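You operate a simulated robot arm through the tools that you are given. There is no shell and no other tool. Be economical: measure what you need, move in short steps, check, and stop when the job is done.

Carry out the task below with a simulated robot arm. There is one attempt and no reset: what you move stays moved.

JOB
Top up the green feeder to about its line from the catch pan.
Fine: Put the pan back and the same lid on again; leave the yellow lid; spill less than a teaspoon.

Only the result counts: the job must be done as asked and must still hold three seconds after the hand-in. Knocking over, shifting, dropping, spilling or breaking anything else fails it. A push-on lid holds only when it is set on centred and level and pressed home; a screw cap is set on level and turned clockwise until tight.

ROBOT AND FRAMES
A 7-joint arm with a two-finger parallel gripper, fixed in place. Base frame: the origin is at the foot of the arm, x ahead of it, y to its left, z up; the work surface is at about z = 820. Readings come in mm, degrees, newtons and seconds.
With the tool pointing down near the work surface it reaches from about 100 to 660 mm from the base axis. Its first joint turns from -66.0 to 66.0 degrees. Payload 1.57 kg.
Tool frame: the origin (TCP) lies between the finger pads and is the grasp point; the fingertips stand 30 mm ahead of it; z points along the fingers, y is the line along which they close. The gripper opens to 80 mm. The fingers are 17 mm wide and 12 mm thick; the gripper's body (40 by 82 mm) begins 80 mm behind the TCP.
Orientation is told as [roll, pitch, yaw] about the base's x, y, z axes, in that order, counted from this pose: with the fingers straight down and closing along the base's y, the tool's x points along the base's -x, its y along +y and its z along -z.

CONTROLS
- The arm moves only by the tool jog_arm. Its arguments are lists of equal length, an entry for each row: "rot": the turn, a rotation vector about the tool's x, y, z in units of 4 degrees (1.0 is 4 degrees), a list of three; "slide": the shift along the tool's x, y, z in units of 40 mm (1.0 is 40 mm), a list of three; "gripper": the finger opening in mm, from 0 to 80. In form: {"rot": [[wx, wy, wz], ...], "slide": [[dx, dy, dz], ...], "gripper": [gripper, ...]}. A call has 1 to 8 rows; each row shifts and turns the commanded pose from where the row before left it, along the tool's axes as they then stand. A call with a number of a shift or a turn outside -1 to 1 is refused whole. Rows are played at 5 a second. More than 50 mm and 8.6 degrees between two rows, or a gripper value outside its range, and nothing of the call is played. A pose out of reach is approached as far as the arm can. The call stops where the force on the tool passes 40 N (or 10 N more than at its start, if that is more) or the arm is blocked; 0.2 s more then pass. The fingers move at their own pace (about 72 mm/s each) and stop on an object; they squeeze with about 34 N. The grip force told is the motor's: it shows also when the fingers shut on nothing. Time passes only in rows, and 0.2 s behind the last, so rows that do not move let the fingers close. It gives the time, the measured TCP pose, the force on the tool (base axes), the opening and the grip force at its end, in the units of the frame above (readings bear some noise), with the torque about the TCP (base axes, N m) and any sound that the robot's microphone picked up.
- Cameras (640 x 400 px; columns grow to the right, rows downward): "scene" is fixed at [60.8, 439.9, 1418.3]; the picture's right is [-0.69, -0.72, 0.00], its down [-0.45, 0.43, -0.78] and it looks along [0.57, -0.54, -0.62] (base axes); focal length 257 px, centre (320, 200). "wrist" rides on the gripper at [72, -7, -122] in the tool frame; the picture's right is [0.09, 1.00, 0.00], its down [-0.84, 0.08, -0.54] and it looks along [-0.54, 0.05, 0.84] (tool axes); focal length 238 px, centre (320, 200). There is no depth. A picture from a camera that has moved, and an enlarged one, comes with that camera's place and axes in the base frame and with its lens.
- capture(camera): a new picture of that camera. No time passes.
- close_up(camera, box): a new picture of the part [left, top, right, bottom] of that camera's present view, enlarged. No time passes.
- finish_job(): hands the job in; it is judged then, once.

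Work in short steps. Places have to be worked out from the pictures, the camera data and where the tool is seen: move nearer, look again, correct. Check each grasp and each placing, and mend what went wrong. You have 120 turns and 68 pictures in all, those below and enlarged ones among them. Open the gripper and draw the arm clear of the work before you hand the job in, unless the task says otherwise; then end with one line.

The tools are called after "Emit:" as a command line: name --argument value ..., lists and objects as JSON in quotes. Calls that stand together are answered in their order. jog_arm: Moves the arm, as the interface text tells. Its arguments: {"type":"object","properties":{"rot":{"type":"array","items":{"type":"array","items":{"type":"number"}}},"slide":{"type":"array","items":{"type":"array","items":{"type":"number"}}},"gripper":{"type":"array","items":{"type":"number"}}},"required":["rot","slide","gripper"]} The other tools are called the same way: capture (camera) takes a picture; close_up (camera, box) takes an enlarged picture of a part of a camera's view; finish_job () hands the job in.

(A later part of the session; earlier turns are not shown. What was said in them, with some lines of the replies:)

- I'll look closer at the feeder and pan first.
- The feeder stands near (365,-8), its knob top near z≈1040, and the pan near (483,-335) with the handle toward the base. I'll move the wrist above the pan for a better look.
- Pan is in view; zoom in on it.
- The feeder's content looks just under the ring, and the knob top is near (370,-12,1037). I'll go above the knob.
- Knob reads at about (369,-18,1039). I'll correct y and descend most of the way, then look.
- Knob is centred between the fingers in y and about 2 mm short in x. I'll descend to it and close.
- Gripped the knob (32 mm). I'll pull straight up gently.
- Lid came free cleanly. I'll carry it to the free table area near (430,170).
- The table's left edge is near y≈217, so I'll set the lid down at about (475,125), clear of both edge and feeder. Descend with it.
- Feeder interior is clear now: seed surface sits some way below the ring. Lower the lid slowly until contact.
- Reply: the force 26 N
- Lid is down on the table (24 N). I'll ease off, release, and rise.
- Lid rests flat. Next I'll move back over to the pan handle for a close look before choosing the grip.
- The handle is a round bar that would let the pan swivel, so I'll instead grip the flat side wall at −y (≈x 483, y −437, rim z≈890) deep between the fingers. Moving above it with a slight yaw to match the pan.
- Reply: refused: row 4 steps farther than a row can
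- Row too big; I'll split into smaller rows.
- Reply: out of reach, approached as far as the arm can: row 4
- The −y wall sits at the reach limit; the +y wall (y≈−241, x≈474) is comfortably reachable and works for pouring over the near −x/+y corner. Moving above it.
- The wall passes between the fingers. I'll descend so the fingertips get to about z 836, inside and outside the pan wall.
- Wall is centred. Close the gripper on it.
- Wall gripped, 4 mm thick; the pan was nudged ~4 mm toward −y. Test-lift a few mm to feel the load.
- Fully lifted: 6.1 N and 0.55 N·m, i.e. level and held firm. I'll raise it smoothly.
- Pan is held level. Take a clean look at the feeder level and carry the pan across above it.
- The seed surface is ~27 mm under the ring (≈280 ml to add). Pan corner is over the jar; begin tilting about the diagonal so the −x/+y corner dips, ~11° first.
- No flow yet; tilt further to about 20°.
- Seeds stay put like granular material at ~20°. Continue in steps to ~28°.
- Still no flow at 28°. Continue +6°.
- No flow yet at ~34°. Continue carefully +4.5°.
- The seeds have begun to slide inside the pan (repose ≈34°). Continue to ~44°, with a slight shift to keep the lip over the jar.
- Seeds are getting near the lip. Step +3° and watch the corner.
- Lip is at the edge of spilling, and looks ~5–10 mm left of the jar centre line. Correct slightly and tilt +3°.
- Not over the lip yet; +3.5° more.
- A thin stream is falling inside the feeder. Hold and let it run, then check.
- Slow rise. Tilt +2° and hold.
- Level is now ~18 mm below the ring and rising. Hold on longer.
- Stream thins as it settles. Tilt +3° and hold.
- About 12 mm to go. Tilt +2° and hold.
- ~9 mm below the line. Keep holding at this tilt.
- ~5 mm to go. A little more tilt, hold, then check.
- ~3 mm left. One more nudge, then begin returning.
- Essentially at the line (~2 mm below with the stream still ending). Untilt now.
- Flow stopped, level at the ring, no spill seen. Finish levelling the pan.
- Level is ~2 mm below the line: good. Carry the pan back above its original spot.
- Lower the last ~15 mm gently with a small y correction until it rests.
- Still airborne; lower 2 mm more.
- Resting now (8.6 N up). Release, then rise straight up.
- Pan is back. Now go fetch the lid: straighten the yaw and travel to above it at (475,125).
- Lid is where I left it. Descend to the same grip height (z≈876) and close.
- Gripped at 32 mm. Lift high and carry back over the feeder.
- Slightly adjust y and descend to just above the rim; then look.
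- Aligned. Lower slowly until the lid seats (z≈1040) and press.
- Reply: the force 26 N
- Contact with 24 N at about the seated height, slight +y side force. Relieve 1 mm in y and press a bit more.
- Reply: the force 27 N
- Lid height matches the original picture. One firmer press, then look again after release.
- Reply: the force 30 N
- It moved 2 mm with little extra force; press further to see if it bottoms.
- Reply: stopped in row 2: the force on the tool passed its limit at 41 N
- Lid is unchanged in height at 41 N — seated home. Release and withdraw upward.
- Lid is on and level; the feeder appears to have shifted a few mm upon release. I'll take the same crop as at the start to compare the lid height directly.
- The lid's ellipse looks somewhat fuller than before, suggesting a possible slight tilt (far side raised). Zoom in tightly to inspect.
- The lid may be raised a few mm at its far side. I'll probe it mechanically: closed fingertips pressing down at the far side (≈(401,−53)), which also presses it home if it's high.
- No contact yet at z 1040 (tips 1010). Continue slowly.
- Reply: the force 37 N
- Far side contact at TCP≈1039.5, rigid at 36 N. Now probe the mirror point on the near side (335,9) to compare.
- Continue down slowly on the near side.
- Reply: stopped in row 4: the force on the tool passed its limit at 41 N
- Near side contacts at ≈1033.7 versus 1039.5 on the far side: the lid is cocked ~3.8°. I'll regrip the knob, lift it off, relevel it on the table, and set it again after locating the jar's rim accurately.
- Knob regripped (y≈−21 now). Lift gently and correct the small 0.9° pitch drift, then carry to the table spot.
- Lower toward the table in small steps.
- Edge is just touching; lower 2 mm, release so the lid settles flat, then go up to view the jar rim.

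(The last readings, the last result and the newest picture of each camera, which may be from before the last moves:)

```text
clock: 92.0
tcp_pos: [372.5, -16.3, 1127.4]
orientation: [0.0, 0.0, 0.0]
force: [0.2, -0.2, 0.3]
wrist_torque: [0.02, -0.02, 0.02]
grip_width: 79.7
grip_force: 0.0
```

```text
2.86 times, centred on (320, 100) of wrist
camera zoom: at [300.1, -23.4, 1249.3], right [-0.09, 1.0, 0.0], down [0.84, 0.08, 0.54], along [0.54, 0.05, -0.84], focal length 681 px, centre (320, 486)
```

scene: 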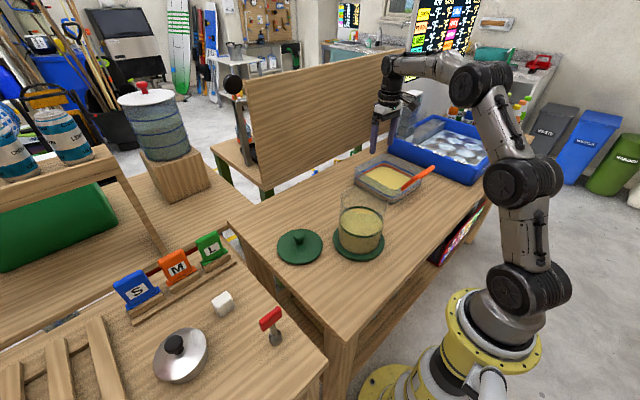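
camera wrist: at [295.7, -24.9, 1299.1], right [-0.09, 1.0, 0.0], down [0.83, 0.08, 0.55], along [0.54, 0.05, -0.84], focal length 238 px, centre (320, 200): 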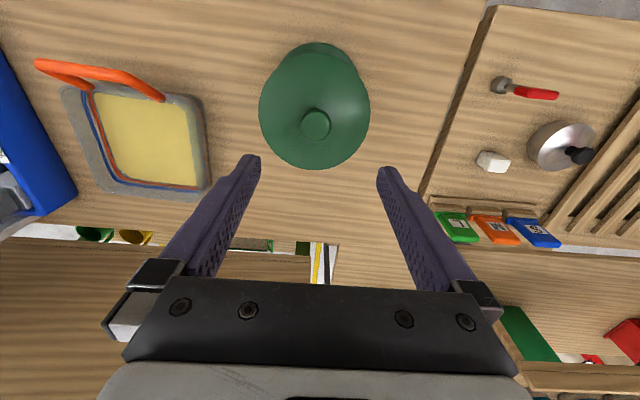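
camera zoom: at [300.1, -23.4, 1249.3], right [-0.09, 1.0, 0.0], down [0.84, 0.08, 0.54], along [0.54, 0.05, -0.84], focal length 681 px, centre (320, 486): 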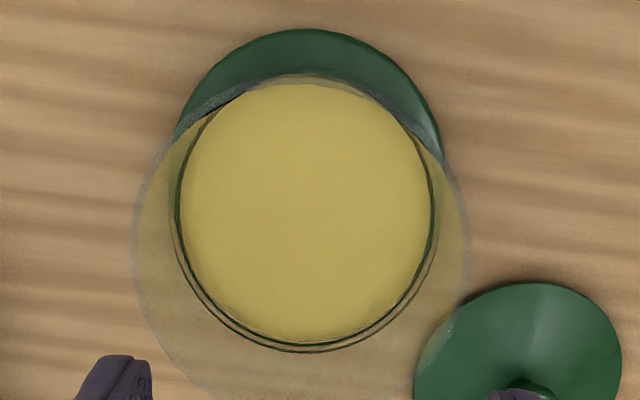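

From above, the jar's rim centre is now ≈(366.5,−25): it got nudged ~6 mm during the previous press. I'll regrip the lid (flat on the table) and seat it there, using small steps with force feedback.

Emit:
jog_arm --rot '[[0, 0, 0], [0, 0, 0], [0, 0, 0], [0, 0, 0], [0, 0, 0], [0, 0, 0]]' --slide '[[-0.5, 0.7, 0], [-0.5, 0.75, 0], [-0.5, 0.75, 0], [-0.5, 0.75, 0], [-0.54, 0.6, 0], [0, 0, 0]]' --gripper '[80, 80, 80, 80, 80, 80]'

Emit:
jog_arm --rot '[[0, 0, 0], [0, 0, 0], [0, 0, 0], [0, 0, 0], [0, 0, 0], [0, 0, 0], [0, 0, 0]]' --slide '[[0, 0, 1], [0, 0, 1], [0, 0, 1], [0, 0, 1], [0, 0, 1], [0, 0, 1], [0, 0, 0]]' --gripper '[80, 80, 80, 80, 80, 80, 80]'

```text
clock: 93.4
tcp_pos: [474.3, 124.7, 1128.3]
orientation: [-0.1, 0.1, 0.1]
force: [0.5, -0.5, 0.1]
wrist_torque: [0.02, -0.02, 0.01]
grip_width: 79.9
grip_force: 0.1
```

```text
clock: 95.0
tcp_pos: [474.1, 125.2, 885.2]
orientation: [0.0, 0.0, 0.1]
force: [-0.4, -0.2, -0.1]
wrist_torque: [0.0, 0.01, 0.02]
grip_width: 79.8
grip_force: 0.2
```

Descend to z≈876 and grip.

Emit:
jog_arm --rot '[[0, 0, 0], [0, 0, 0], [0, 0, 0], [0, 0, 0], [0, 0, 0]]' --slide '[[0, 0, 0.26], [0, 0, 0], [0, 0, 0], [0, 0, 0], [0, 0, 0]]' --gripper '[80, 50, 10, 10, 10]'

Emit:
jog_arm --rot '[[0, 0, 0], [0, 0, 0], [0, 0, 0], [0, 0, 0], [0, 0, 0], [0, 0, 0], [0, 0, 0]]' --slide '[[0, 0, -0.4], [0, 0, -1], [0, 0, -1], [0, 0, -1], [0, 0, -1], [0, 0, -1], [0, 0, 0]]' --gripper '[10, 10, 10, 10, 10, 10, 10]'

Emit:
jog_arm --rot '[[0, 0, 0], [0, 0, 0], [0, 0, 0], [0, 0, 0], [0, 0, 0], [0, 0, 0]]' --slide '[[0.5, -0.75, 0], [0.55, -0.75, 0], [0.55, -0.75, 0], [0.55, -0.75, 0], [0.54, -0.75, 0], [0, 0, 0]]' --gripper '[10, 10, 10, 10, 10, 10]'

```text
clock: 96.2
tcp_pos: [473.2, 126.7, 876.0]
orientation: [0.0, -0.1, 0.1]
force: [-0.1, 0.2, 0.2]
wrist_torque: [-0.02, -0.03, -0.02]
grip_width: 31.9
grip_force: 34.3
```

```text
clock: 97.8
tcp_pos: [474.2, 126.3, 1091.9]
orientation: [0.0, 0.0, 0.0]
force: [0.0, -0.3, -0.5]
wrist_torque: [-0.03, 0.02, 0.02]
grip_width: 32.1
grip_force: 33.9
```

```text
clock: 99.2
tcp_pos: [366.1, -23.8, 1092.2]
orientation: [0.0, 0.0, 0.1]
force: [0.4, -0.9, -1.2]
wrist_torque: [0.03, 0.01, -0.03]
grip_width: 31.9
grip_force: 33.9
```

Now over the jar at (366.3,−24.4). Descend to ~1060 and then in small steps.

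Emit:
jog_arm --rot '[[0, 0, 0], [0, 0, 0], [0, 0, 0]]' --slide '[[0, -0.01, 0.5], [0, 0, 0.35], [0, 0, 0]]' --gripper '[10, 10, 10]'

Emit:
jog_arm --rot '[[0, 0, 0], [0, 0, 0], [0, 0, 0]]' --slide '[[0, 0, 0.06], [0, 0, 0.04], [0, 0, 0]]' --gripper '[10, 10, 10]'

Emit:
jog_arm --rot '[[0, 0, 0], [0, 0, 0], [0, 0, 0]]' --slide '[[0, 0, 0.04], [0, 0, 0.04], [0, 0, 0]]' --gripper '[10, 10, 10]'

```text
clock: 100.0
tcp_pos: [365.5, -23.5, 1058.1]
orientation: [0.0, 0.1, 0.0]
force: [0.5, -0.2, -0.4]
wrist_torque: [-0.01, 0.01, 0.01]
grip_width: 32.2
grip_force: 33.8
```

```text
clock: 100.8
tcp_pos: [366.3, -24.3, 1054.7]
orientation: [0.0, 0.0, 0.0]
force: [-0.4, -0.6, -0.1]
wrist_torque: [-0.01, 0.02, 0.0]
grip_width: 32.4
grip_force: 34.0
```

```text
clock: 101.6
tcp_pos: [365.8, -24.8, 1051.7]
orientation: [0.0, -0.1, 0.0]
force: [-0.5, 0.0, -0.9]
wrist_torque: [0.0, 0.02, 0.01]
grip_width: 32.3
grip_force: 33.7
```

No contact yet at 1052. Continue.

Emit:
jog_arm --rot '[[0, 0, 0], [0, 0, 0], [0, 0, 0]]' --slide '[[0, 0, 0.04], [0, 0, 0.04], [0, 0, 0]]' --gripper '[10, 10, 10]'

Emit:
jog_arm --rot '[[0, 0, 0], [0, 0, 0], [0, 0, 0]]' --slide '[[0, 0, 0.04], [0, 0, 0.04], [0, 0, 0]]' --gripper '[10, 10, 10]'

```text
clock: 102.4
tcp_pos: [365.8, -24.7, 1048.9]
orientation: [0.1, 0.0, 0.1]
force: [-0.3, -0.2, -0.2]
wrist_torque: [0.0, 0.01, 0.04]
grip_width: 32.3
grip_force: 34.3
```

```text
clock: 103.2
tcp_pos: [367.2, -23.7, 1045.8]
orientation: [0.0, -0.1, 0.0]
force: [-1.3, 0.0, 7.1]
wrist_torque: [-0.07, 0.37, -0.03]
grip_width: 32.2
grip_force: 33.6
```

Contact at 1046.5 with torque showing it touches at the −x side: the plug is slightly too far −x. Raise, shift +x 1.5 mm, and try again.

Emit:
jog_arm --rot '[[0, 0, 0], [0, 0, 0], [0, 0, 0], [0, 0, 0]]' --slide '[[0, 0, -0.1], [-0.04, -0.01, 0], [0, 0, 0.1], [0, 0, 0.02]]' --gripper '[10, 10, 10, 10]'

```text
clock: 104.2
tcp_pos: [367.6, -25.9, 1046.2]
orientation: [-0.1, -0.3, -0.1]
force: [-3.5, 1.0, 11.5]
wrist_torque: [-0.22, -0.1, -0.05]
grip_width: 32.4
grip_force: 34.4
```

Now contact is on the (+x,−y) side; go back half: −0.7 mm x, +1 mm y.

Emit:
jog_arm --rot '[[0, 0, 0], [0, 0, 0], [0, 0, 0], [0, 0, 0]]' --slide '[[0, 0, -0.1], [0.015, 0.025, 0], [0, 0, 0.1], [0, 0, 0]]' --gripper '[10, 10, 10, 10]'

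```text
clock: 105.2
tcp_pos: [367.4, -23.9, 1044.8]
orientation: [0.1, -0.2, 0.0]
force: [-2.4, 0.6, 10.6]
wrist_torque: [-0.12, -0.28, -0.04]
grip_width: 32.1
grip_force: 34.6
```

Lower already; contact now at +x. Shift −0.5 mm x, +0.3 mm y.

Emit:
jog_arm --rot '[[0, 0, 0], [0, 0, 0], [0, 0, 0], [0, 0, 0]]' --slide '[[0, 0, -0.1], [0.013, 0.008, 0], [0, 0, 0.1], [0, 0, 0.01]]' --gripper '[10, 10, 10, 10]'

```text
clock: 106.2
tcp_pos: [365.8, -23.3, 1045.8]
orientation: [-0.1, -0.2, 0.0]
force: [-1.2, -0.5, 12.6]
wrist_torque: [-0.05, 0.83, -0.03]
grip_width: 32.3
grip_force: 34.0
```

Contact flipped to the −x edge, so the centre is within ±0.3 mm; the ~1046 contact is the snug fit starting. Shift +0.25 mm x and press gradually watching torque.

Emit:
jog_arm --rot '[[0, 0, 0], [0, 0, 0], [0, 0, 0], [0, 0, 0]]' --slide '[[0, 0, -0.1], [-0.008, 0, 0], [0, 0, 0.1], [0, 0, 0.02]]' --gripper '[10, 10, 10, 10]'

```text
clock: 107.2
tcp_pos: [366.7, -24.6, 1043.1]
orientation: [-0.1, -0.3, 0.0]
force: [-0.5, 3.8, 8.1]
wrist_torque: [-0.2, -0.2, 0.09]
grip_width: 32.0
grip_force: 34.4
```

It's going in (1043, 8 N); side force says nudge +y. Shift +0.5 mm y and press 1.5 mm.

Emit:
jog_arm --rot '[[0, 0, 0], [0, 0, 0], [0, 0, 0], [0, 0, 0]]' --slide '[[0.003, 0.015, 0], [0, 0, 0.02], [0, 0, 0.02], [0, 0, 0]]' --gripper '[10, 10, 10, 10]'

```text
clock: 108.2
tcp_pos: [367.3, -23.3, 1042.1]
orientation: [0.0, -0.1, -0.1]
force: [0.5, 6.6, 9.2]
wrist_torque: [0.06, -0.25, 0.09]
grip_width: 31.9
grip_force: 34.4
```

Going down with only 9 N. Nudge +y again and press on.

Emit:
jog_arm --rot '[[0, 0, 0], [0, 0, 0], [0, 0, 0], [0, 0, 0]]' --slide '[[0.003, 0.02, 0], [0, 0, 0.03], [0, 0, 0.03], [0, 0, 0]]' --gripper '[10, 10, 10, 10]'

```text
clock: 109.2
tcp_pos: [368.3, -22.7, 1040.8]
orientation: [0.0, -0.1, 0.0]
force: [-4.4, 4.7, 25.7]
wrist_torque: [0.1, -0.2, -0.01]
grip_width: 32.3
grip_force: 34.0
```

Now 25.7 N at 1040.8 with near-central contact (~17 mm offset). Relax the press, release, and probe levelness again with closed fingertips.

Emit:
jog_arm --rot '[[0, 0, 0], [0, 0, 0], [0, 0, 0], [0, 0, 0], [0, 0, 0], [0, 0, 0], [0, 0, 0]]' --slide '[[0, 0, -0.05], [0, 0, 0], [0, 0, 0], [0, 0, -0.5], [0, 0, -0.7], [-0.83, -0.77, 0], [0, 0, 0]]' --gripper '[10, 50, 80, 80, 60, 0, 0]'

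Emit:
jog_arm --rot '[[0, 0, 0], [0, 0, 0], [0, 0, 0], [0, 0, 0]]' --slide '[[0, 0, 0.7], [0, 0, 0.3], [0, 0, 0.1], [0, 0, 0]]' --gripper '[0, 0, 0, 0]'

```text
clock: 110.8
tcp_pos: [398.5, -53.4, 1089.5]
orientation: [0.0, 0.0, 0.1]
force: [-0.3, 0.3, -0.2]
wrist_torque: [0.01, 0.0, 0.01]
grip_width: 0.1
grip_force: 13.9
```

```text
clock: 111.8
tcp_pos: [399.4, -53.7, 1045.5]
orientation: [0.1, 0.0, 0.0]
force: [-0.1, 0.1, -0.4]
wrist_torque: [-0.02, -0.01, 0.0]
grip_width: 0.0
grip_force: 21.1
```

Probe down in small steps on the far side.

Emit:
jog_arm --rot '[[0, 0, 0], [0, 0, 0], [0, 0, 0], [0, 0, 0]]' --slide '[[0, 0, 0.05], [0, 0, 0.05], [0, 0, 0.05], [0, 0, 0]]' --gripper '[0, 0, 0, 0]'

Emit:
jog_arm --rot '[[0, 0, 0], [0, 0, 0], [0, 0, 0]]' --slide '[[0, 0, 0.04], [0, 0, 0.03], [0, 0, 0]]' --gripper '[0, 0, 0]'

```text
clock: 112.8
tcp_pos: [399.0, -53.7, 1038.8]
orientation: [0.1, -0.1, 0.1]
force: [-0.3, -0.3, 1.2]
wrist_torque: [-0.02, 0.02, 0.0]
grip_width: 0.0
grip_force: 21.5
```

```text
clock: 113.6
tcp_pos: [399.3, -53.3, 1035.8]
orientation: [0.0, 0.0, 0.0]
force: [-0.2, 0.2, -0.1]
wrist_torque: [0.01, 0.0, 0.01]
grip_width: 0.0
grip_force: 21.3
```

Far side is already lower than before (no contact at 1036). Continue.

Emit:
jog_arm --rot '[[0, 0, 0], [0, 0, 0], [0, 0, 0]]' --slide '[[0, 0, 0.03], [0, 0, 0.03], [0, 0, 0]]' --gripper '[0, 0, 0]'

Emit:
jog_arm --rot '[[0, 0, 0], [0, 0, 0], [0, 0, 0]]' --slide '[[0, 0, 0.03], [0, 0, 0], [0, 0, 0]]' --gripper '[0, 0, 0]'

```text
clock: 114.4
tcp_pos: [400.1, -53.1, 1033.2]
orientation: [0.0, 0.0, 0.0]
force: [-0.8, 0.1, -0.4]
wrist_torque: [0.01, 0.01, 0.01]
grip_width: 0.1
grip_force: 21.4
```

```text
clock: 115.2
tcp_pos: [399.8, -53.9, 1033.1]
orientation: [-0.1, 0.0, 0.0]
force: [-0.4, 1.2, 2.5]
wrist_torque: [0.01, 0.02, 0.01]
grip_width: 0.0
grip_force: 21.7
```

Contact at ≈1032.8 — like the properly seated near side earlier. Press here lightly, then probe the near side.

Emit:
jog_arm --rot '[[0, 0, 0], [0, 0, 0], [0, 0, 0], [0, 0, 0]]' --slide '[[0, 0, 0.03], [0, 0, 0.03], [0, 0, 0.03], [0, 0, 0]]' --gripper '[0, 0, 0, 0]'

Emit:
jog_arm --rot '[[0, 0, 0], [0, 0, 0], [0, 0, 0], [0, 0, 0], [0, 0, 0], [0, 0, 0], [0, 0, 0], [0, 0, 0]]' --slide '[[0, 0, -0.8], [0, 0, -0.6], [0.82, 0.77, 0], [0.82, 0.77, 0], [0, 0, 0.8], [0, 0, 0.35], [0, 0, 0.05], [0, 0, 0]]' --gripper '[0, 0, 0, 0, 0, 0, 0, 0]'

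```text
clock: 116.2
tcp_pos: [400.0, -54.3, 1032.7]
orientation: [0.0, -0.4, 0.1]
force: [-9.7, 0.9, 37.2]
wrist_torque: [0.02, 0.47, 0.06]
grip_width: 0.0
grip_force: 20.5
```

```text
clock: 118.0
tcp_pos: [335.4, 7.2, 1035.9]
orientation: [0.0, -0.1, -0.1]
force: [-0.7, -0.1, 0.7]
wrist_torque: [0.02, 0.01, 0.03]
grip_width: 0.1
grip_force: 21.4
```

Far side rigid at 37 N. Now near side.

Emit:
jog_arm --rot '[[0, 0, 0], [0, 0, 0], [0, 0, 0]]' --slide '[[0, 0, 0.03], [0, 0, 0.03], [0, 0, 0]]' --gripper '[0, 0, 0]'

Emit:
jog_arm --rot '[[0, 0, 0], [0, 0, 0], [0, 0, 0]]' --slide '[[0, 0, 0.03], [0, 0, 0.03], [0, 0, 0]]' --gripper '[0, 0, 0]'

```text
clock: 118.8
tcp_pos: [334.3, 7.8, 1034.4]
orientation: [0.0, 0.0, -0.1]
force: [0.5, 0.0, 0.7]
wrist_torque: [-0.02, 0.02, 0.02]
grip_width: 0.0
grip_force: 21.5
```

```text
clock: 119.6
tcp_pos: [334.3, 7.4, 1032.4]
orientation: [-0.1, 0.1, 0.1]
force: [0.7, 0.0, -1.3]
wrist_torque: [0.02, 0.0, 0.03]
grip_width: 0.0
grip_force: 20.9
```

Emit:
jog_arm --rot '[[0, 0, 0], [0, 0, 0], [0, 0, 0]]' --slide '[[0, 0, 0.03], [0, 0, 0.03], [0, 0, 0]]' --gripper '[0, 0, 0]'

```text
clock: 120.4
tcp_pos: [334.4, 6.6, 1027.6]
orientation: [0.0, 0.1, 0.0]
force: [-0.4, -0.7, 0.5]
wrist_torque: [0.0, -0.02, 0.03]
grip_width: 0.0
grip_force: 21.2
```

Emit:
jog_arm --rot '[[0, 0, 0], [0, 0, 0], [0, 0, 0]]' --slide '[[0, 0, 0.03], [0, 0, 0.02], [0, 0, 0]]' --gripper '[0, 0, 0]'

```text
clock: 121.2
tcp_pos: [334.5, 7.9, 1027.5]
orientation: [0.0, 0.0, 0.0]
force: [-0.2, -0.4, -0.3]
wrist_torque: [-0.01, -0.02, 0.01]
grip_width: 0.1
grip_force: 21.7
```

No contact at 1027.5 on the near side; I need a look.

Emit:
close_up --camera "scene" --box '[325, 165, 395, 225]'

```text
6.67 times, centred on (360, 195) of scene
camera zoom: at [60.8, 439.9, 1418.3], right [-0.69, -0.72, 0.0], down [-0.45, 0.43, -0.78], along [0.57, -0.54, -0.62], focal length 1714 px, centre (53, 233)
```

zoom: 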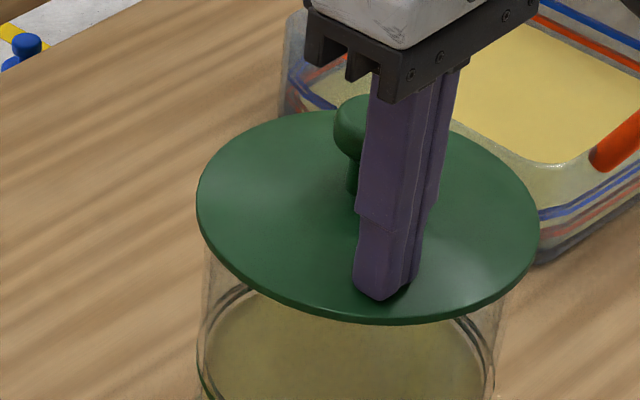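

Lid looks more level now (ellipse ratio ~0.625, as originally). Continue probing to find the near contact height.

Emit:
jog_arm --rot '[[0, 0, 0], [0, 0, 0]]' --slide '[[0, 0, 0.03], [0, 0, 0]]' --gripper '[0, 0]'

Emit:
jog_arm --rot '[[0, 0, 0], [0, 0, 0]]' --slide '[[0, 0, 0.03], [0, 0, 0]]' --gripper '[0, 0]'

```text
clock: 121.8
tcp_pos: [334.6, 7.2, 1026.3]
orientation: [0.0, 0.0, -0.1]
force: [1.2, 1.3, 0.1]
wrist_torque: [0.01, 0.0, -0.02]
grip_width: 0.0
grip_force: 21.8
```

```text
clock: 122.4
tcp_pos: [334.4, 9.2, 1025.2]
orientation: [0.1, 0.0, 0.0]
force: [-0.2, 0.4, 0.0]
wrist_torque: [0.01, 0.01, -0.02]
grip_width: 0.0
grip_force: 21.0
```

Emit:
jog_arm --rot '[[0, 0, 0], [0, 0, 0], [0, 0, 0]]' --slide '[[0, 0, 0.03], [0, 0, 0.03], [0, 0, 0]]' --gripper '[0, 0, 0]'

```text
clock: 123.2
tcp_pos: [334.1, 8.5, 1024.5]
orientation: [-0.1, -0.3, -0.1]
force: [-10.3, 1.6, 26.4]
wrist_torque: [0.04, 0.32, -0.02]
grip_width: 0.2
grip_force: 21.1
```

Near side contact ≈1025.3 vs far 1032.7, which conflicts with the level look in the picture. I'll probe another pair (+x and −x sides) to resolve the tilt, packing small steps.

Emit:
jog_arm --rot '[[0, 0, 0], [0, 0, 0], [0, 0, 0], [0, 0, 0], [0, 0, 0], [0, 0, 0], [0, 0, 0]]' --slide '[[0, 0, -0.9], [0, 0, -0.7], [-1, -0.4, 0], [-1, -0.38, 0], [0, 0, 0.7], [0, 0, 0.6], [0, 0, 0]]' --gripper '[0, 0, 0, 0, 0, 0, 0]'

Emit:
jog_arm --rot '[[0, 0, 0], [0, 0, 0]]' --slide '[[0, 0, 0.05], [0, 0, 0]]' --gripper '[0, 0]'

Emit:
jog_arm --rot '[[0, 0, 0], [0, 0, 0]]' --slide '[[0, 0, 0.05], [0, 0, 0]]' --gripper '[0, 0]'

Emit:
jog_arm --rot '[[0, 0, 0], [0, 0, 0]]' --slide '[[0, 0, 0.05], [0, 0, 0]]' --gripper '[0, 0]'

```text
clock: 124.8
tcp_pos: [414.3, -23.7, 1035.0]
orientation: [0.0, 0.0, 0.0]
force: [-0.3, -0.3, 0.2]
wrist_torque: [0.02, 0.04, -0.01]
grip_width: 0.0
grip_force: 21.3
```

```text
clock: 125.4
tcp_pos: [414.6, -23.8, 1032.5]
orientation: [0.0, 0.0, 0.0]
force: [0.3, -0.4, 0.6]
wrist_torque: [-0.02, -0.02, 0.01]
grip_width: 0.2
grip_force: 20.8
```

```text
clock: 126.0
tcp_pos: [413.5, -24.0, 1032.5]
orientation: [0.0, -0.1, 0.0]
force: [-3.8, 0.7, 14.2]
wrist_torque: [0.02, 0.19, 0.0]
grip_width: 0.5
grip_force: 21.8
```

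```text
clock: 126.6
tcp_pos: [414.5, -23.4, 1032.0]
orientation: [-0.2, -0.4, 0.0]
force: [-9.5, -1.0, 37.1]
wrist_torque: [-0.04, 0.54, -0.01]
grip_width: 0.0
grip_force: 21.1
```

+x side contact ≈1032.3. Now −x side at (322,−23).

Emit:
jog_arm --rot '[[0, 0, 0], [0, 0, 0], [0, 0, 0], [0, 0, 0], [0, 0, 0], [0, 0, 0], [0, 0, 0], [0, 0, 0]]' --slide '[[0, 0, -0.9], [0, 0, -0.6], [0.8, 0, 0], [0.8, 0, 0], [0.7, 0, 0], [0, 0, 0.7], [0, 0, 0.7], [0, 0, 0]]' --gripper '[0, 0, 0, 0, 0, 0, 0, 0]'

Emit:
jog_arm --rot '[[0, 0, 0], [0, 0, 0]]' --slide '[[0, 0, 0.05], [0, 0, 0]]' --gripper '[0, 0]'

Emit:
jog_arm --rot '[[0, 0, 0], [0, 0, 0]]' --slide '[[0, 0, 0.05], [0, 0, 0]]' --gripper '[0, 0]'

Emit:
jog_arm --rot '[[0, 0, 0], [0, 0, 0]]' --slide '[[0, 0, 0.05], [0, 0, 0]]' --gripper '[0, 0]'

Emit:
jog_arm --rot '[[0, 0, 0], [0, 0, 0]]' --slide '[[0, 0, 0.05], [0, 0, 0]]' --gripper '[0, 0]'

```text
clock: 128.4
tcp_pos: [322.5, -22.6, 1032.2]
orientation: [0.0, -0.1, 0.0]
force: [0.2, -0.1, -0.6]
wrist_torque: [-0.03, 0.01, -0.02]
grip_width: 0.3
grip_force: 21.3
```

```text
clock: 129.0
tcp_pos: [322.1, -22.8, 1031.6]
orientation: [0.0, 0.0, 0.0]
force: [0.2, -0.8, -0.4]
wrist_torque: [0.0, 0.01, -0.04]
grip_width: 0.0
grip_force: 20.8
```

```text
clock: 129.6
tcp_pos: [323.1, -24.1, 1029.7]
orientation: [0.0, 0.0, 0.0]
force: [-1.1, -0.6, 0.1]
wrist_torque: [0.01, 0.0, -0.01]
grip_width: 0.4
grip_force: 21.2
```

```text
clock: 130.2
tcp_pos: [323.1, -23.3, 1026.9]
orientation: [0.1, 0.1, -0.1]
force: [-0.2, -0.1, 0.0]
wrist_torque: [0.01, 0.03, -0.01]
grip_width: 0.0
grip_force: 20.8
```

```text
clock: 130.8
tcp_pos: [322.2, -23.8, 1025.3]
orientation: [-0.1, 0.0, 0.0]
force: [-0.1, -0.1, 0.5]
wrist_torque: [-0.01, -0.02, -0.01]
grip_width: 0.0
grip_force: 21.3
```

The lid is high on +x, low on −x (tilt about y): the plug is perched on the rim at +x, so the lid must go slightly −x. I'll nudge the knob toward −x with closed fingers, watching force.

Emit:
jog_arm --rot '[[0, 0, 0], [0, 0, 0], [0, 0, 0], [0, 0, 0], [0, 0, 0], [0, 0, 0], [0, 0, 0]]' --slide '[[0, 0, -0.9], [0, 0, -0.7], [-1, 0, 0], [-1, 0.02, 0], [0, 0, 0.7], [0, 0, 0.45], [0, 0, 0]]' --gripper '[0, 0, 0, 0, 0, 0, 0]'

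Emit:
jog_arm --rot '[[0, 0, 0], [0, 0, 0]]' --slide '[[0.12, 0, 0], [0, 0, 0]]' --gripper '[0, 0]'

Emit:
jog_arm --rot '[[0, 0, 0], [0, 0, 0]]' --slide '[[0.04, 0, 0], [0, 0, 0]]' --gripper '[0, 0]'

```text
clock: 132.4
tcp_pos: [402.2, -22.8, 1042.8]
orientation: [0.0, 0.0, 0.0]
force: [-0.2, 0.2, 0.5]
wrist_torque: [0.02, -0.01, -0.02]
grip_width: 0.0
grip_force: 20.9
```

```text
clock: 133.0
tcp_pos: [397.5, -22.2, 1041.8]
orientation: [0.1, 0.0, -0.1]
force: [1.0, 0.1, 0.0]
wrist_torque: [-0.02, -0.01, -0.01]
grip_width: 0.0
grip_force: 20.8
```

```text
clock: 133.6
tcp_pos: [397.2, -23.6, 1043.6]
orientation: [0.0, -0.1, 0.0]
force: [2.0, 0.4, 2.0]
wrist_torque: [0.0, -0.06, -0.01]
grip_width: 0.1
grip_force: 21.6
```

Touching the knob at x≈396, implying the knob is ~4–5 mm too far +x. Push it −x in 1.2 mm steps.

Emit:
jog_arm --rot '[[0, 0, 0], [0, 0, 0]]' --slide '[[0.03, 0, 0], [0, 0, 0]]' --gripper '[0, 0]'

Emit:
jog_arm --rot '[[0, 0, 0], [0, 0, 0]]' --slide '[[0.03, 0, 0], [0, 0, 0]]' --gripper '[0, 0]'

```text
clock: 134.2
tcp_pos: [395.8, -22.8, 1043.2]
orientation: [0.2, 0.1, 0.0]
force: [3.9, 0.2, 2.6]
wrist_torque: [0.01, -0.04, 0.01]
grip_width: 0.0
grip_force: 21.8
```

```text
clock: 134.8
tcp_pos: [392.8, -22.6, 1043.1]
orientation: [-0.1, 0.0, 0.0]
force: [3.5, 0.6, 0.5]
wrist_torque: [0.02, -0.02, -0.01]
grip_width: 0.1
grip_force: 21.8
```

It slides at ~3.5 N. Now re-probe/press the +x side.

Emit:
jog_arm --rot '[[0, 0, 0], [0, 0, 0], [0, 0, 0], [0, 0, 0], [0, 0, 0]]' --slide '[[-0.5, 0, -0.1], [-0.05, 0, 0], [0, 0, 0.2], [0, 0, 0.08], [0, 0, 0]]' --gripper '[0, 0, 0, 0, 0]'

Emit:
jog_arm --rot '[[0, 0, 0], [0, 0, 0]]' --slide '[[0, 0, 0.06], [0, 0, 0]]' --gripper '[0, 0]'

Emit:
jog_arm --rot '[[0, 0, 0], [0, 0, 0]]' --slide '[[0, 0, 0.05], [0, 0, 0]]' --gripper '[0, 0]'

Emit:
jog_arm --rot '[[0, 0, 0], [0, 0, 0]]' --slide '[[0, 0, 0.05], [0, 0, 0]]' --gripper '[0, 0]'

```text
clock: 136.0
tcp_pos: [416.4, -22.9, 1035.3]
orientation: [0.0, 0.0, 0.1]
force: [0.1, 0.0, -0.1]
wrist_torque: [0.0, 0.01, 0.01]
grip_width: 0.0
grip_force: 21.7
```

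```text
clock: 136.6
tcp_pos: [415.6, -21.5, 1033.5]
orientation: [0.0, -0.1, 0.0]
force: [-0.3, 0.3, -0.9]
wrist_torque: [0.0, 0.01, 0.0]
grip_width: 0.0
grip_force: 21.5
```

```text
clock: 137.2
tcp_pos: [415.1, -22.8, 1030.3]
orientation: [0.0, -0.1, 0.1]
force: [-0.6, -0.5, -0.3]
wrist_torque: [0.0, -0.01, -0.02]
grip_width: 0.0
grip_force: 21.5
```

```text
clock: 137.8
tcp_pos: [416.8, -22.4, 1029.2]
orientation: [0.0, 0.0, 0.0]
force: [-0.1, -0.1, 0.6]
wrist_torque: [-0.02, 0.02, 0.01]
grip_width: 0.0
grip_force: 21.0
```

The +x side dropped (no contact at 1029; was 1032.3). Continue down to contact and press.

Emit:
jog_arm --rot '[[0, 0, 0], [0, 0, 0]]' --slide '[[0, 0, 0.05], [0, 0, 0]]' --gripper '[0, 0]'

Emit:
jog_arm --rot '[[0, 0, 0], [0, 0, 0]]' --slide '[[0, 0, 0.05], [0, 0, 0]]' --gripper '[0, 0]'

Emit:
jog_arm --rot '[[0, 0, 0], [0, 0, 0]]' --slide '[[0, 0, 0.05], [0, 0, 0]]' --gripper '[0, 0]'

Emit:
jog_arm --rot '[[0, 0, 0], [0, 0, 0]]' --slide '[[0, 0, 0.05], [0, 0, 0]]' --gripper '[0, 0]'

```text
clock: 138.4
tcp_pos: [415.0, -22.3, 1028.8]
orientation: [-0.1, 0.0, 0.1]
force: [-1.0, 0.3, -0.6]
wrist_torque: [0.0, -0.02, -0.01]
grip_width: 0.0
grip_force: 21.0
```

```text
clock: 139.0
tcp_pos: [417.2, -22.3, 1024.9]
orientation: [0.0, 0.0, 0.0]
force: [-1.0, 0.3, 0.9]
wrist_torque: [-0.03, -0.02, 0.02]
grip_width: 0.3
grip_force: 21.4
```

```text
clock: 139.6
tcp_pos: [415.7, -21.7, 1025.2]
orientation: [0.1, -0.2, 0.0]
force: [-4.1, 2.5, 15.4]
wrist_torque: [0.08, 0.17, -0.01]
grip_width: 0.0
grip_force: 21.3
```

```text
clock: 140.2
tcp_pos: [415.9, -22.0, 1024.7]
orientation: [0.0, -0.5, 0.0]
force: [-8.9, 5.2, 38.2]
wrist_torque: [0.11, 0.39, -0.07]
grip_width: 0.0
grip_force: 21.9
```

+x side is now at ≈1025, matching the other side, rigid at 38 N. Check/press −x at (318,−23).

Emit:
jog_arm --rot '[[0, 0, 0], [0, 0, 0], [0, 0, 0], [0, 0, 0], [0, 0, 0], [0, 0, 0], [0, 0, 0], [0, 0, 0]]' --slide '[[0, 0, -0.9], [0, 0, -0.8], [0.8, 0, 0], [0.8, 0, 0], [0.8, 0, 0], [0, 0, 0.8], [0, 0, 0.73], [0, 0, 0]]' --gripper '[0, 0, 0, 0, 0, 0, 0, 0]'

Emit:
jog_arm --rot '[[0, 0, 0], [0, 0, 0]]' --slide '[[0, 0, 0.05], [0, 0, 0]]' --gripper '[0, 0]'

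Emit:
jog_arm --rot '[[0, 0, 0], [0, 0, 0]]' --slide '[[0, 0, 0.05], [0, 0, 0]]' --gripper '[0, 0]'

Emit:
jog_arm --rot '[[0, 0, 0], [0, 0, 0]]' --slide '[[0, 0, 0.05], [0, 0, 0]]' --gripper '[0, 0]'

```text
clock: 142.0
tcp_pos: [321.1, -23.2, 1028.4]
orientation: [0.0, 0.0, 0.0]
force: [-0.6, 0.1, -0.1]
wrist_torque: [0.02, 0.01, 0.02]
grip_width: 0.0
grip_force: 21.3
```

```text
clock: 142.6
tcp_pos: [318.7, -22.7, 1026.5]
orientation: [0.0, 0.2, -0.1]
force: [-0.1, 0.3, 1.0]
wrist_torque: [-0.02, 0.0, -0.01]
grip_width: 0.0
grip_force: 21.3
```

```text
clock: 143.2
tcp_pos: [320.2, -22.9, 1024.4]
orientation: [0.0, -0.2, 0.1]
force: [-2.1, 0.3, 9.9]
wrist_torque: [0.04, 0.06, -0.05]
grip_width: 0.0
grip_force: 21.4
```

```text
clock: 143.8
tcp_pos: [319.8, -22.6, 1023.4]
orientation: [-0.1, -0.4, -0.1]
force: [-10.3, 0.3, 38.1]
wrist_torque: [-0.02, 0.33, -0.01]
grip_width: 0.0
grip_force: 21.3
```

−x ≈1024.7 vs +x ≈1025.1: level about y. Check the ±y sides also, starting with +y (366,25).

Emit:
jog_arm --rot '[[0, 0, 0], [0, 0, 0], [0, 0, 0], [0, 0, 0], [0, 0, 0], [0, 0, 0], [0, 0, 0]]' --slide '[[0, 0, -0.9], [0, 0, -0.8], [-0.58, 0.6, 0], [-0.58, 0.6, 0], [0, 0, 0.8], [0, 0, 0.75], [0, 0, 0]]' --gripper '[0, 0, 0, 0, 0, 0, 0]'

Emit:
jog_arm --rot '[[0, 0, 0], [0, 0, 0]]' --slide '[[0, 0, 0.05], [0, 0, 0]]' --gripper '[0, 0]'

Emit:
jog_arm --rot '[[0, 0, 0], [0, 0, 0]]' --slide '[[0, 0, 0.05], [0, 0, 0]]' --gripper '[0, 0]'

Emit:
jog_arm --rot '[[0, 0, 0], [0, 0, 0]]' --slide '[[0, 0, 0.05], [0, 0, 0]]' --gripper '[0, 0]'

Emit:
jog_arm --rot '[[0, 0, 0], [0, 0, 0], [0, 0, 0], [0, 0, 0], [0, 0, 0], [0, 0, 0], [0, 0, 0], [0, 0, 0]]' --slide '[[0, 0, -0.9], [0, 0, -0.8], [0, -0.8, 0], [0, -0.8, 0], [0, -0.8, 0], [0, 0, 0.8], [0, 0, 0.75], [0, 0, 0]]' --gripper '[0, 0, 0, 0, 0, 0, 0, 0]'

Emit:
jog_arm --rot '[[0, 0, 0], [0, 0, 0]]' --slide '[[0, 0, 0.05], [0, 0, 0]]' --gripper '[0, 0]'

Emit:
jog_arm --rot '[[0, 0, 0], [0, 0, 0]]' --slide '[[0, 0, 0.05], [0, 0, 0]]' --gripper '[0, 0]'

```text
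clock: 145.4
tcp_pos: [366.0, 25.7, 1027.9]
orientation: [0.0, 0.0, 0.0]
force: [-0.8, -0.3, -0.3]
wrist_torque: [0.0, -0.02, -0.03]
grip_width: 0.0
grip_force: 21.1
```

```text
clock: 146.0
tcp_pos: [367.0, 25.3, 1025.2]
orientation: [0.0, -0.1, 0.0]
force: [-0.6, 0.1, -0.9]
wrist_torque: [0.01, -0.01, 0.01]
grip_width: 0.0
grip_force: 21.2
```

```text
clock: 146.6
tcp_pos: [366.3, 24.7, 1024.4]
orientation: [0.0, -0.1, 0.0]
force: [-1.9, -0.1, 7.2]
wrist_torque: [-0.06, 0.08, 0.0]
grip_width: 0.0
grip_force: 21.5
```

```text
clock: 147.2
tcp_pos: [366.8, 25.5, 1025.1]
orientation: [0.0, -0.4, 0.1]
force: [-8.0, -0.7, 30.4]
wrist_torque: [-0.05, 0.32, -0.1]
grip_width: 0.2
grip_force: 21.2
```

```text
clock: 149.2
tcp_pos: [366.6, -71.5, 1032.8]
orientation: [-0.2, -0.6, -0.1]
force: [-3.7, 0.7, 7.8]
wrist_torque: [0.11, 0.14, 0.01]
grip_width: 0.1
grip_force: 21.6
stopped in row 8: the force on the tool passed its limit at 43 N (the readings are from after the stop); the commanded pose is now the measured one
```

```text
clock: 149.8
tcp_pos: [367.0, -71.3, 1032.1]
orientation: [-0.2, -0.7, 0.0]
force: [-10.3, 1.7, 28.9]
wrist_torque: [0.3, 0.32, 0.12]
grip_width: 0.1
grip_force: 21.7
```

```text
clock: 150.2
tcp_pos: [368.0, -71.3, 1033.1]
orientation: [-0.2, -1.0, 0.0]
force: [-4.9, 0.8, 8.5]
wrist_torque: [0.12, 0.19, 0.0]
grip_width: 0.0
grip_force: 21.1
stopped in row 1: the force on the tool passed its limit at 43 N (the readings are from after the stop); the commanded pose is now the measured one
```

The −y side is still perched (1032.8 vs 1024.8). Same remedy: push the knob toward +y from the −y side.

Emit:
jog_arm --rot '[[0, 0, 0], [0.05, 0.12, 0], [0, 0.12, 0], [0, 0, 0], [0, 0, 0]]' --slide '[[0, 0, -0.3], [0, 0, 0], [0, 0.2, 0], [0, 0.15, 0.06], [0, 0, 0]]' --gripper '[0, 0, 0, 0, 0]'

Emit:
jog_arm --rot '[[0, 0, 0], [0, 0, 0]]' --slide '[[0, 0.05, 0], [0, 0, 0]]' --gripper '[0, 0]'

Emit:
jog_arm --rot '[[0, 0, 0], [0, 0, 0]]' --slide '[[0, 0.05, 0], [0, 0, 0]]' --gripper '[0, 0]'

```text
clock: 151.4
tcp_pos: [368.8, -58.3, 1041.1]
orientation: [-0.6, 0.0, 0.0]
force: [0.3, -1.4, 0.8]
wrist_torque: [0.02, 0.02, -0.02]
grip_width: 0.1
grip_force: 21.4
```

```text
clock: 152.0
tcp_pos: [369.4, -55.2, 1040.7]
orientation: [-0.5, 0.1, 0.0]
force: [0.3, -3.2, 1.3]
wrist_torque: [-0.02, -0.02, -0.02]
grip_width: 0.1
grip_force: 21.4
```

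```text
clock: 152.6
tcp_pos: [367.7, -53.5, 1041.0]
orientation: [-0.4, 0.1, 0.0]
force: [-0.8, -0.5, 0.7]
wrist_torque: [-0.02, 0.01, 0.0]
grip_width: 0.1
grip_force: 21.2
```

Force rose then vanished — the lid likely dropped in. Re-probe the −y side.

Emit:
jog_arm --rot '[[0, 0, 0], [0.1, 0, 0], [0, 0, 0], [0, 0, 0]]' --slide '[[0, -0.2, -0.05], [0, -0.25, 0], [0, 0, 0.23], [0, 0, 0]]' --gripper '[0, 0, 0, 0]'

Emit:
jog_arm --rot '[[0, 0, 0], [0, 0, 0]]' --slide '[[0, 0, 0.06], [0, 0, 0]]' --gripper '[0, 0]'

Emit:
jog_arm --rot '[[0, 0, 0], [0, 0, 0]]' --slide '[[0, 0, 0.06], [0, 0, 0]]' --gripper '[0, 0]'

Emit:
jog_arm --rot '[[0, 0, 0], [0, 0, 0]]' --slide '[[0, 0, 0.05], [0, 0, 0]]' --gripper '[0, 0]'

```text
clock: 153.6
tcp_pos: [368.4, -71.2, 1033.9]
orientation: [-0.7, 0.0, 0.0]
force: [-0.4, 0.4, 0.4]
wrist_torque: [-0.01, 0.04, 0.01]
grip_width: 0.0
grip_force: 21.4
```

```text
clock: 154.2
tcp_pos: [368.0, -71.5, 1033.1]
orientation: [-0.9, -0.1, -0.1]
force: [-2.1, -1.0, 11.4]
wrist_torque: [0.11, 0.09, 0.01]
grip_width: 0.0
grip_force: 21.3
```

```text
clock: 154.8
tcp_pos: [369.5, -71.5, 1031.9]
orientation: [-0.9, -0.4, 0.0]
force: [-7.5, 0.7, 31.1]
wrist_torque: [0.28, 0.18, 0.07]
grip_width: 0.2
grip_force: 21.7
```

```text
clock: 155.2
tcp_pos: [369.3, -69.8, 1033.5]
orientation: [-0.8, -0.5, -0.1]
force: [-4.7, -0.5, 8.6]
wrist_torque: [0.11, 0.11, -0.01]
grip_width: 0.0
grip_force: 21.2
stopped in row 2: the force on the tool passed its limit at 45 N (the readings are from after the stop); the commanded pose is now the measured one
```

Still perched. Fix the roll and push the knob further toward +y, watching forces.

Emit:
jog_arm --rot '[[0, 0, 0], [-0.1, 0.06, 0], [-0.1, 0.06, 0], [0, 0, 0], [0, 0, 0]]' --slide '[[0, 0, -0.25], [0, 0.15, 0], [0, 0.25, 0], [0, 0, 0.05], [0, 0, 0]]' --gripper '[0, 0, 0, 0, 0]'

Emit:
jog_arm --rot '[[0, 0, 0], [0, 0, 0]]' --slide '[[0, 0.04, 0], [0, 0, 0]]' --gripper '[0, 0]'

Emit:
jog_arm --rot '[[0, 0, 0], [0, 0, 0]]' --slide '[[0, 0.04, 0], [0, 0, 0]]' --gripper '[0, 0]'

Emit:
jog_arm --rot '[[0, 0, 0], [0, 0, 0]]' --slide '[[0, 0.04, 0], [0, 0, 0]]' --gripper '[0, 0]'

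Emit:
jog_arm --rot '[[0, 0, 0], [0, 0, 0]]' --slide '[[0, 0.03, 0], [0, 0, 0]]' --gripper '[0, 0]'

```text
clock: 156.4
tcp_pos: [370.4, -55.7, 1039.2]
orientation: [-0.1, 0.1, 0.0]
force: [0.3, -0.4, 0.3]
wrist_torque: [-0.03, -0.02, -0.01]
grip_width: 0.1
grip_force: 21.8
```

```text
clock: 157.0
tcp_pos: [370.2, -53.8, 1038.4]
orientation: [-0.2, 0.0, 0.0]
force: [0.4, -1.7, 1.1]
wrist_torque: [0.0, 0.0, 0.01]
grip_width: 0.0
grip_force: 20.8
```

```text
clock: 157.6
tcp_pos: [369.7, -52.2, 1039.9]
orientation: [-0.2, 0.0, 0.0]
force: [0.1, -4.3, 1.5]
wrist_torque: [0.0, 0.01, -0.04]
grip_width: 0.1
grip_force: 21.1
```

```text
clock: 158.2
tcp_pos: [369.2, -48.5, 1038.8]
orientation: [-0.1, 0.1, 0.1]
force: [0.6, -1.9, -0.3]
wrist_torque: [-0.02, -0.02, 0.0]
grip_width: 0.0
grip_force: 21.1
```

```text
clock: 158.8
tcp_pos: [368.4, -49.7, 1039.2]
orientation: [-0.2, 0.0, 0.1]
force: [-0.6, -3.0, 1.1]
wrist_torque: [-0.06, -0.02, -0.05]
grip_width: 0.0
grip_force: 21.1
```

Knob moved ~3 mm. Re-probe −y.

Emit:
jog_arm --rot '[[0, 0, 0], [0, 0, 0], [0, 0, 0], [0, 0, 0]]' --slide '[[0, -0.2, -0.05], [0, -0.3, 0], [0, 0, 0.22], [0, 0, 0]]' --gripper '[0, 0, 0, 0]'

Emit:
jog_arm --rot '[[0, 0, 0], [0, 0, 0]]' --slide '[[0, 0, 0.06], [0, 0, 0]]' --gripper '[0, 0]'

Emit:
jog_arm --rot '[[0, 0, 0], [0, 0, 0]]' --slide '[[0, 0, 0.06], [0, 0, 0]]' --gripper '[0, 0]'

Emit:
jog_arm --rot '[[0, 0, 0], [0, 0, 0]]' --slide '[[0, 0, 0.04], [0, 0, 0]]' --gripper '[0, 0]'

```text
clock: 159.8
tcp_pos: [368.7, -68.9, 1032.2]
orientation: [-0.1, 0.0, 0.0]
force: [-0.2, -0.1, 4.4]
wrist_torque: [0.03, 0.0, 0.04]
grip_width: 0.3
grip_force: 21.6
```

```text
clock: 160.4
tcp_pos: [370.7, -69.0, 1032.6]
orientation: [-0.1, -0.3, 0.0]
force: [-3.8, -0.7, 22.8]
wrist_torque: [0.27, 0.06, 0.05]
grip_width: 0.0
grip_force: 21.9
```

```text
clock: 161.0
tcp_pos: [368.5, -69.2, 1025.8]
orientation: [-0.3, 0.5, 0.0]
force: [-0.7, -2.3, 0.1]
wrist_torque: [-0.02, 0.0, 0.01]
grip_width: 0.1
grip_force: 21.3
```

```text
clock: 161.6
tcp_pos: [370.1, -69.3, 1025.5]
orientation: [0.0, 0.0, -0.1]
force: [0.1, -0.2, -1.1]
wrist_torque: [-0.05, 0.01, 0.0]
grip_width: 0.0
grip_force: 20.9
```

It snapped in: −y side dropped from 1032.6 to under 1025.5. Press here, then re-press +x.

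Emit:
jog_arm --rot '[[0, 0, 0], [0, 0, 0], [0, 0, 0]]' --slide '[[0, 0, 0.04], [0, 0, 0.04], [0, 0, 0]]' --gripper '[0, 0, 0]'

Emit:
jog_arm --rot '[[0, 0, 0], [0, 0, 0], [0, 0, 0], [0, 0, 0], [0, 0, 0], [0, 0, 0], [0, 0, 0]]' --slide '[[0, 0, -0.9], [0, 0, -0.8], [-0.56, 0.6, 0], [-0.58, 0.57, 0], [0, 0, 0.8], [0, 0, 0.7], [0, 0, 0]]' --gripper '[0, 0, 0, 0, 0, 0, 0]'

Emit:
jog_arm --rot '[[0, 0, 0], [0, 0, 0]]' --slide '[[0, 0, 0.06], [0, 0, 0]]' --gripper '[0, 0]'

Emit:
jog_arm --rot '[[0, 0, 0], [0, 0, 0]]' --slide '[[0, 0, 0.05], [0, 0, 0]]' --gripper '[0, 0]'

```text
clock: 162.4
tcp_pos: [370.7, -70.2, 1026.5]
orientation: [-0.3, -0.2, 0.0]
force: [-4.6, -2.2, 19.4]
wrist_torque: [-0.09, 0.17, 0.04]
grip_width: 0.2
grip_force: 21.5
```

```text
clock: 164.0
tcp_pos: [416.7, -24.1, 1031.0]
orientation: [-0.1, 0.0, 0.0]
force: [-0.6, -0.1, -0.3]
wrist_torque: [0.01, 0.01, -0.01]
grip_width: 0.0
grip_force: 21.4
```

```text
clock: 164.6
tcp_pos: [417.3, -22.0, 1028.2]
orientation: [0.0, 0.0, 0.0]
force: [-0.1, 0.3, -0.6]
wrist_torque: [0.0, 0.03, -0.01]
grip_width: 0.0
grip_force: 21.1
```

```text
clock: 165.2
tcp_pos: [415.5, -22.9, 1027.6]
orientation: [-0.1, 0.0, 0.1]
force: [-0.3, -1.2, 0.4]
wrist_torque: [-0.02, 0.0, 0.04]
grip_width: 0.0
grip_force: 21.6
```

Continue to contact on +x, then visit +y and −x to press each.

Emit:
jog_arm --rot '[[0, 0, 0], [0, 0, 0]]' --slide '[[0, 0, 0.05], [0, 0, 0]]' --gripper '[0, 0]'

Emit:
jog_arm --rot '[[0, 0, 0], [0, 0, 0], [0, 0, 0]]' --slide '[[0, 0, 0.05], [0, 0, 0.02], [0, 0, 0]]' --gripper '[0, 0, 0]'

Emit:
jog_arm --rot '[[0, 0, 0], [0, 0, 0], [0, 0, 0], [0, 0, 0], [0, 0, 0], [0, 0, 0], [0, 0, 0]]' --slide '[[0, 0, -0.9], [0, 0, -0.8], [0.6, 0.6, 0], [0.6, 0.6, 0], [0, 0, 0.8], [0, 0, 0.8], [0, 0, 0]]' --gripper '[0, 0, 0, 0, 0, 0, 0]'

Emit:
jog_arm --rot '[[0, 0, 0], [0, 0, 0]]' --slide '[[0, 0, 0.06], [0, 0, 0]]' --gripper '[0, 0]'

Emit:
jog_arm --rot '[[0, 0, 0], [0, 0, 0]]' --slide '[[0, 0, 0.06], [0, 0, 0]]' --gripper '[0, 0]'

```text
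clock: 165.8
tcp_pos: [414.7, -23.1, 1025.4]
orientation: [-0.1, 0.0, 0.0]
force: [-0.4, 0.6, 2.2]
wrist_torque: [0.0, 0.02, 0.01]
grip_width: 0.1
grip_force: 21.4
```

```text
clock: 166.6
tcp_pos: [415.8, -22.2, 1023.6]
orientation: [-0.1, -0.2, 0.0]
force: [-7.2, 1.3, 30.3]
wrist_torque: [0.06, 0.29, 0.01]
grip_width: 0.0
grip_force: 21.4
```

```text
clock: 168.2
tcp_pos: [369.1, 25.5, 1025.3]
orientation: [0.0, 0.0, 0.0]
force: [-0.3, 0.5, -0.4]
wrist_torque: [0.0, -0.04, 0.03]
grip_width: 0.0
grip_force: 21.9
```

```text
clock: 168.8
tcp_pos: [368.1, 25.6, 1024.7]
orientation: [0.0, -0.2, 0.0]
force: [-4.3, -1.7, 19.7]
wrist_torque: [0.0, 0.16, -0.04]
grip_width: 0.0
grip_force: 21.3
```

```text
clock: 169.4
tcp_pos: [369.8, 26.1, 1025.0]
orientation: [-0.2, -0.5, 0.0]
force: [-1.6, 0.1, 2.8]
wrist_torque: [-0.03, 0.06, -0.01]
grip_width: 0.0
grip_force: 21.6
stopped in row 2: the force on the tool passed its limit at 41 N (the readings are from after the stop); the commanded pose is now the measured one
```

All sides now contact at ≈1025 and are rigid: the lid is level and pressed home. Withdraw upward, open the gripper, and take the last picture.

Emit:
jog_arm --rot '[[0, 0, 0], [0, 0, 0], [0, 0, 0], [0, 0, 0], [0, 0, 0], [0, 0, 0], [0, 0, 0]]' --slide '[[0, 0, -0.6], [0, 0, -1], [0, 0, -1], [0, 0, -1], [0, 0.3, -1], [0, 0.3, -0.6], [0, 0, 0]]' --gripper '[0, 0, 0, 80, 80, 80, 80]'

Emit:
close_up --camera "scene" --box '[290, 130, 450, 270]'

```text
clock: 171.0
tcp_pos: [366.0, 50.9, 1232.3]
orientation: [-0.1, -0.5, 0.0]
force: [0.3, -0.3, -0.5]
wrist_torque: [-0.02, 0.01, -0.04]
grip_width: 80.0
grip_force: 0.1
```

```text
2.86 times, centred on (370, 200) of scene
camera zoom: at [60.8, 439.9, 1418.3], right [-0.69, -0.72, 0.0], down [-0.45, 0.43, -0.78], along [0.57, -0.54, -0.62], focal length 734 px, centre (177, 200)
```

zoom: 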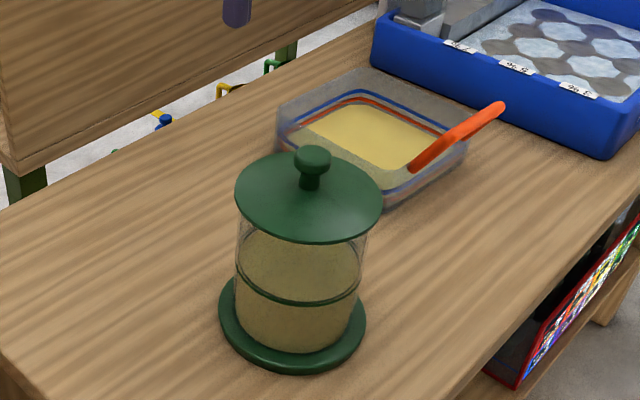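

Lid is level, the feeder is filled to its line, the pan is back, there is no visible spill, and the arm is clear. Handing in.

Emit:
finish_job

```text
The job is handed in.
```

I topped up the green feeder from the catch pan to about 2 mm below its line, put the pan back within a few mm of where it was, and pressed the same green lid home. I left the yellow lid alone and saw no spill; the feeder itself ended up a few mm from where it started.
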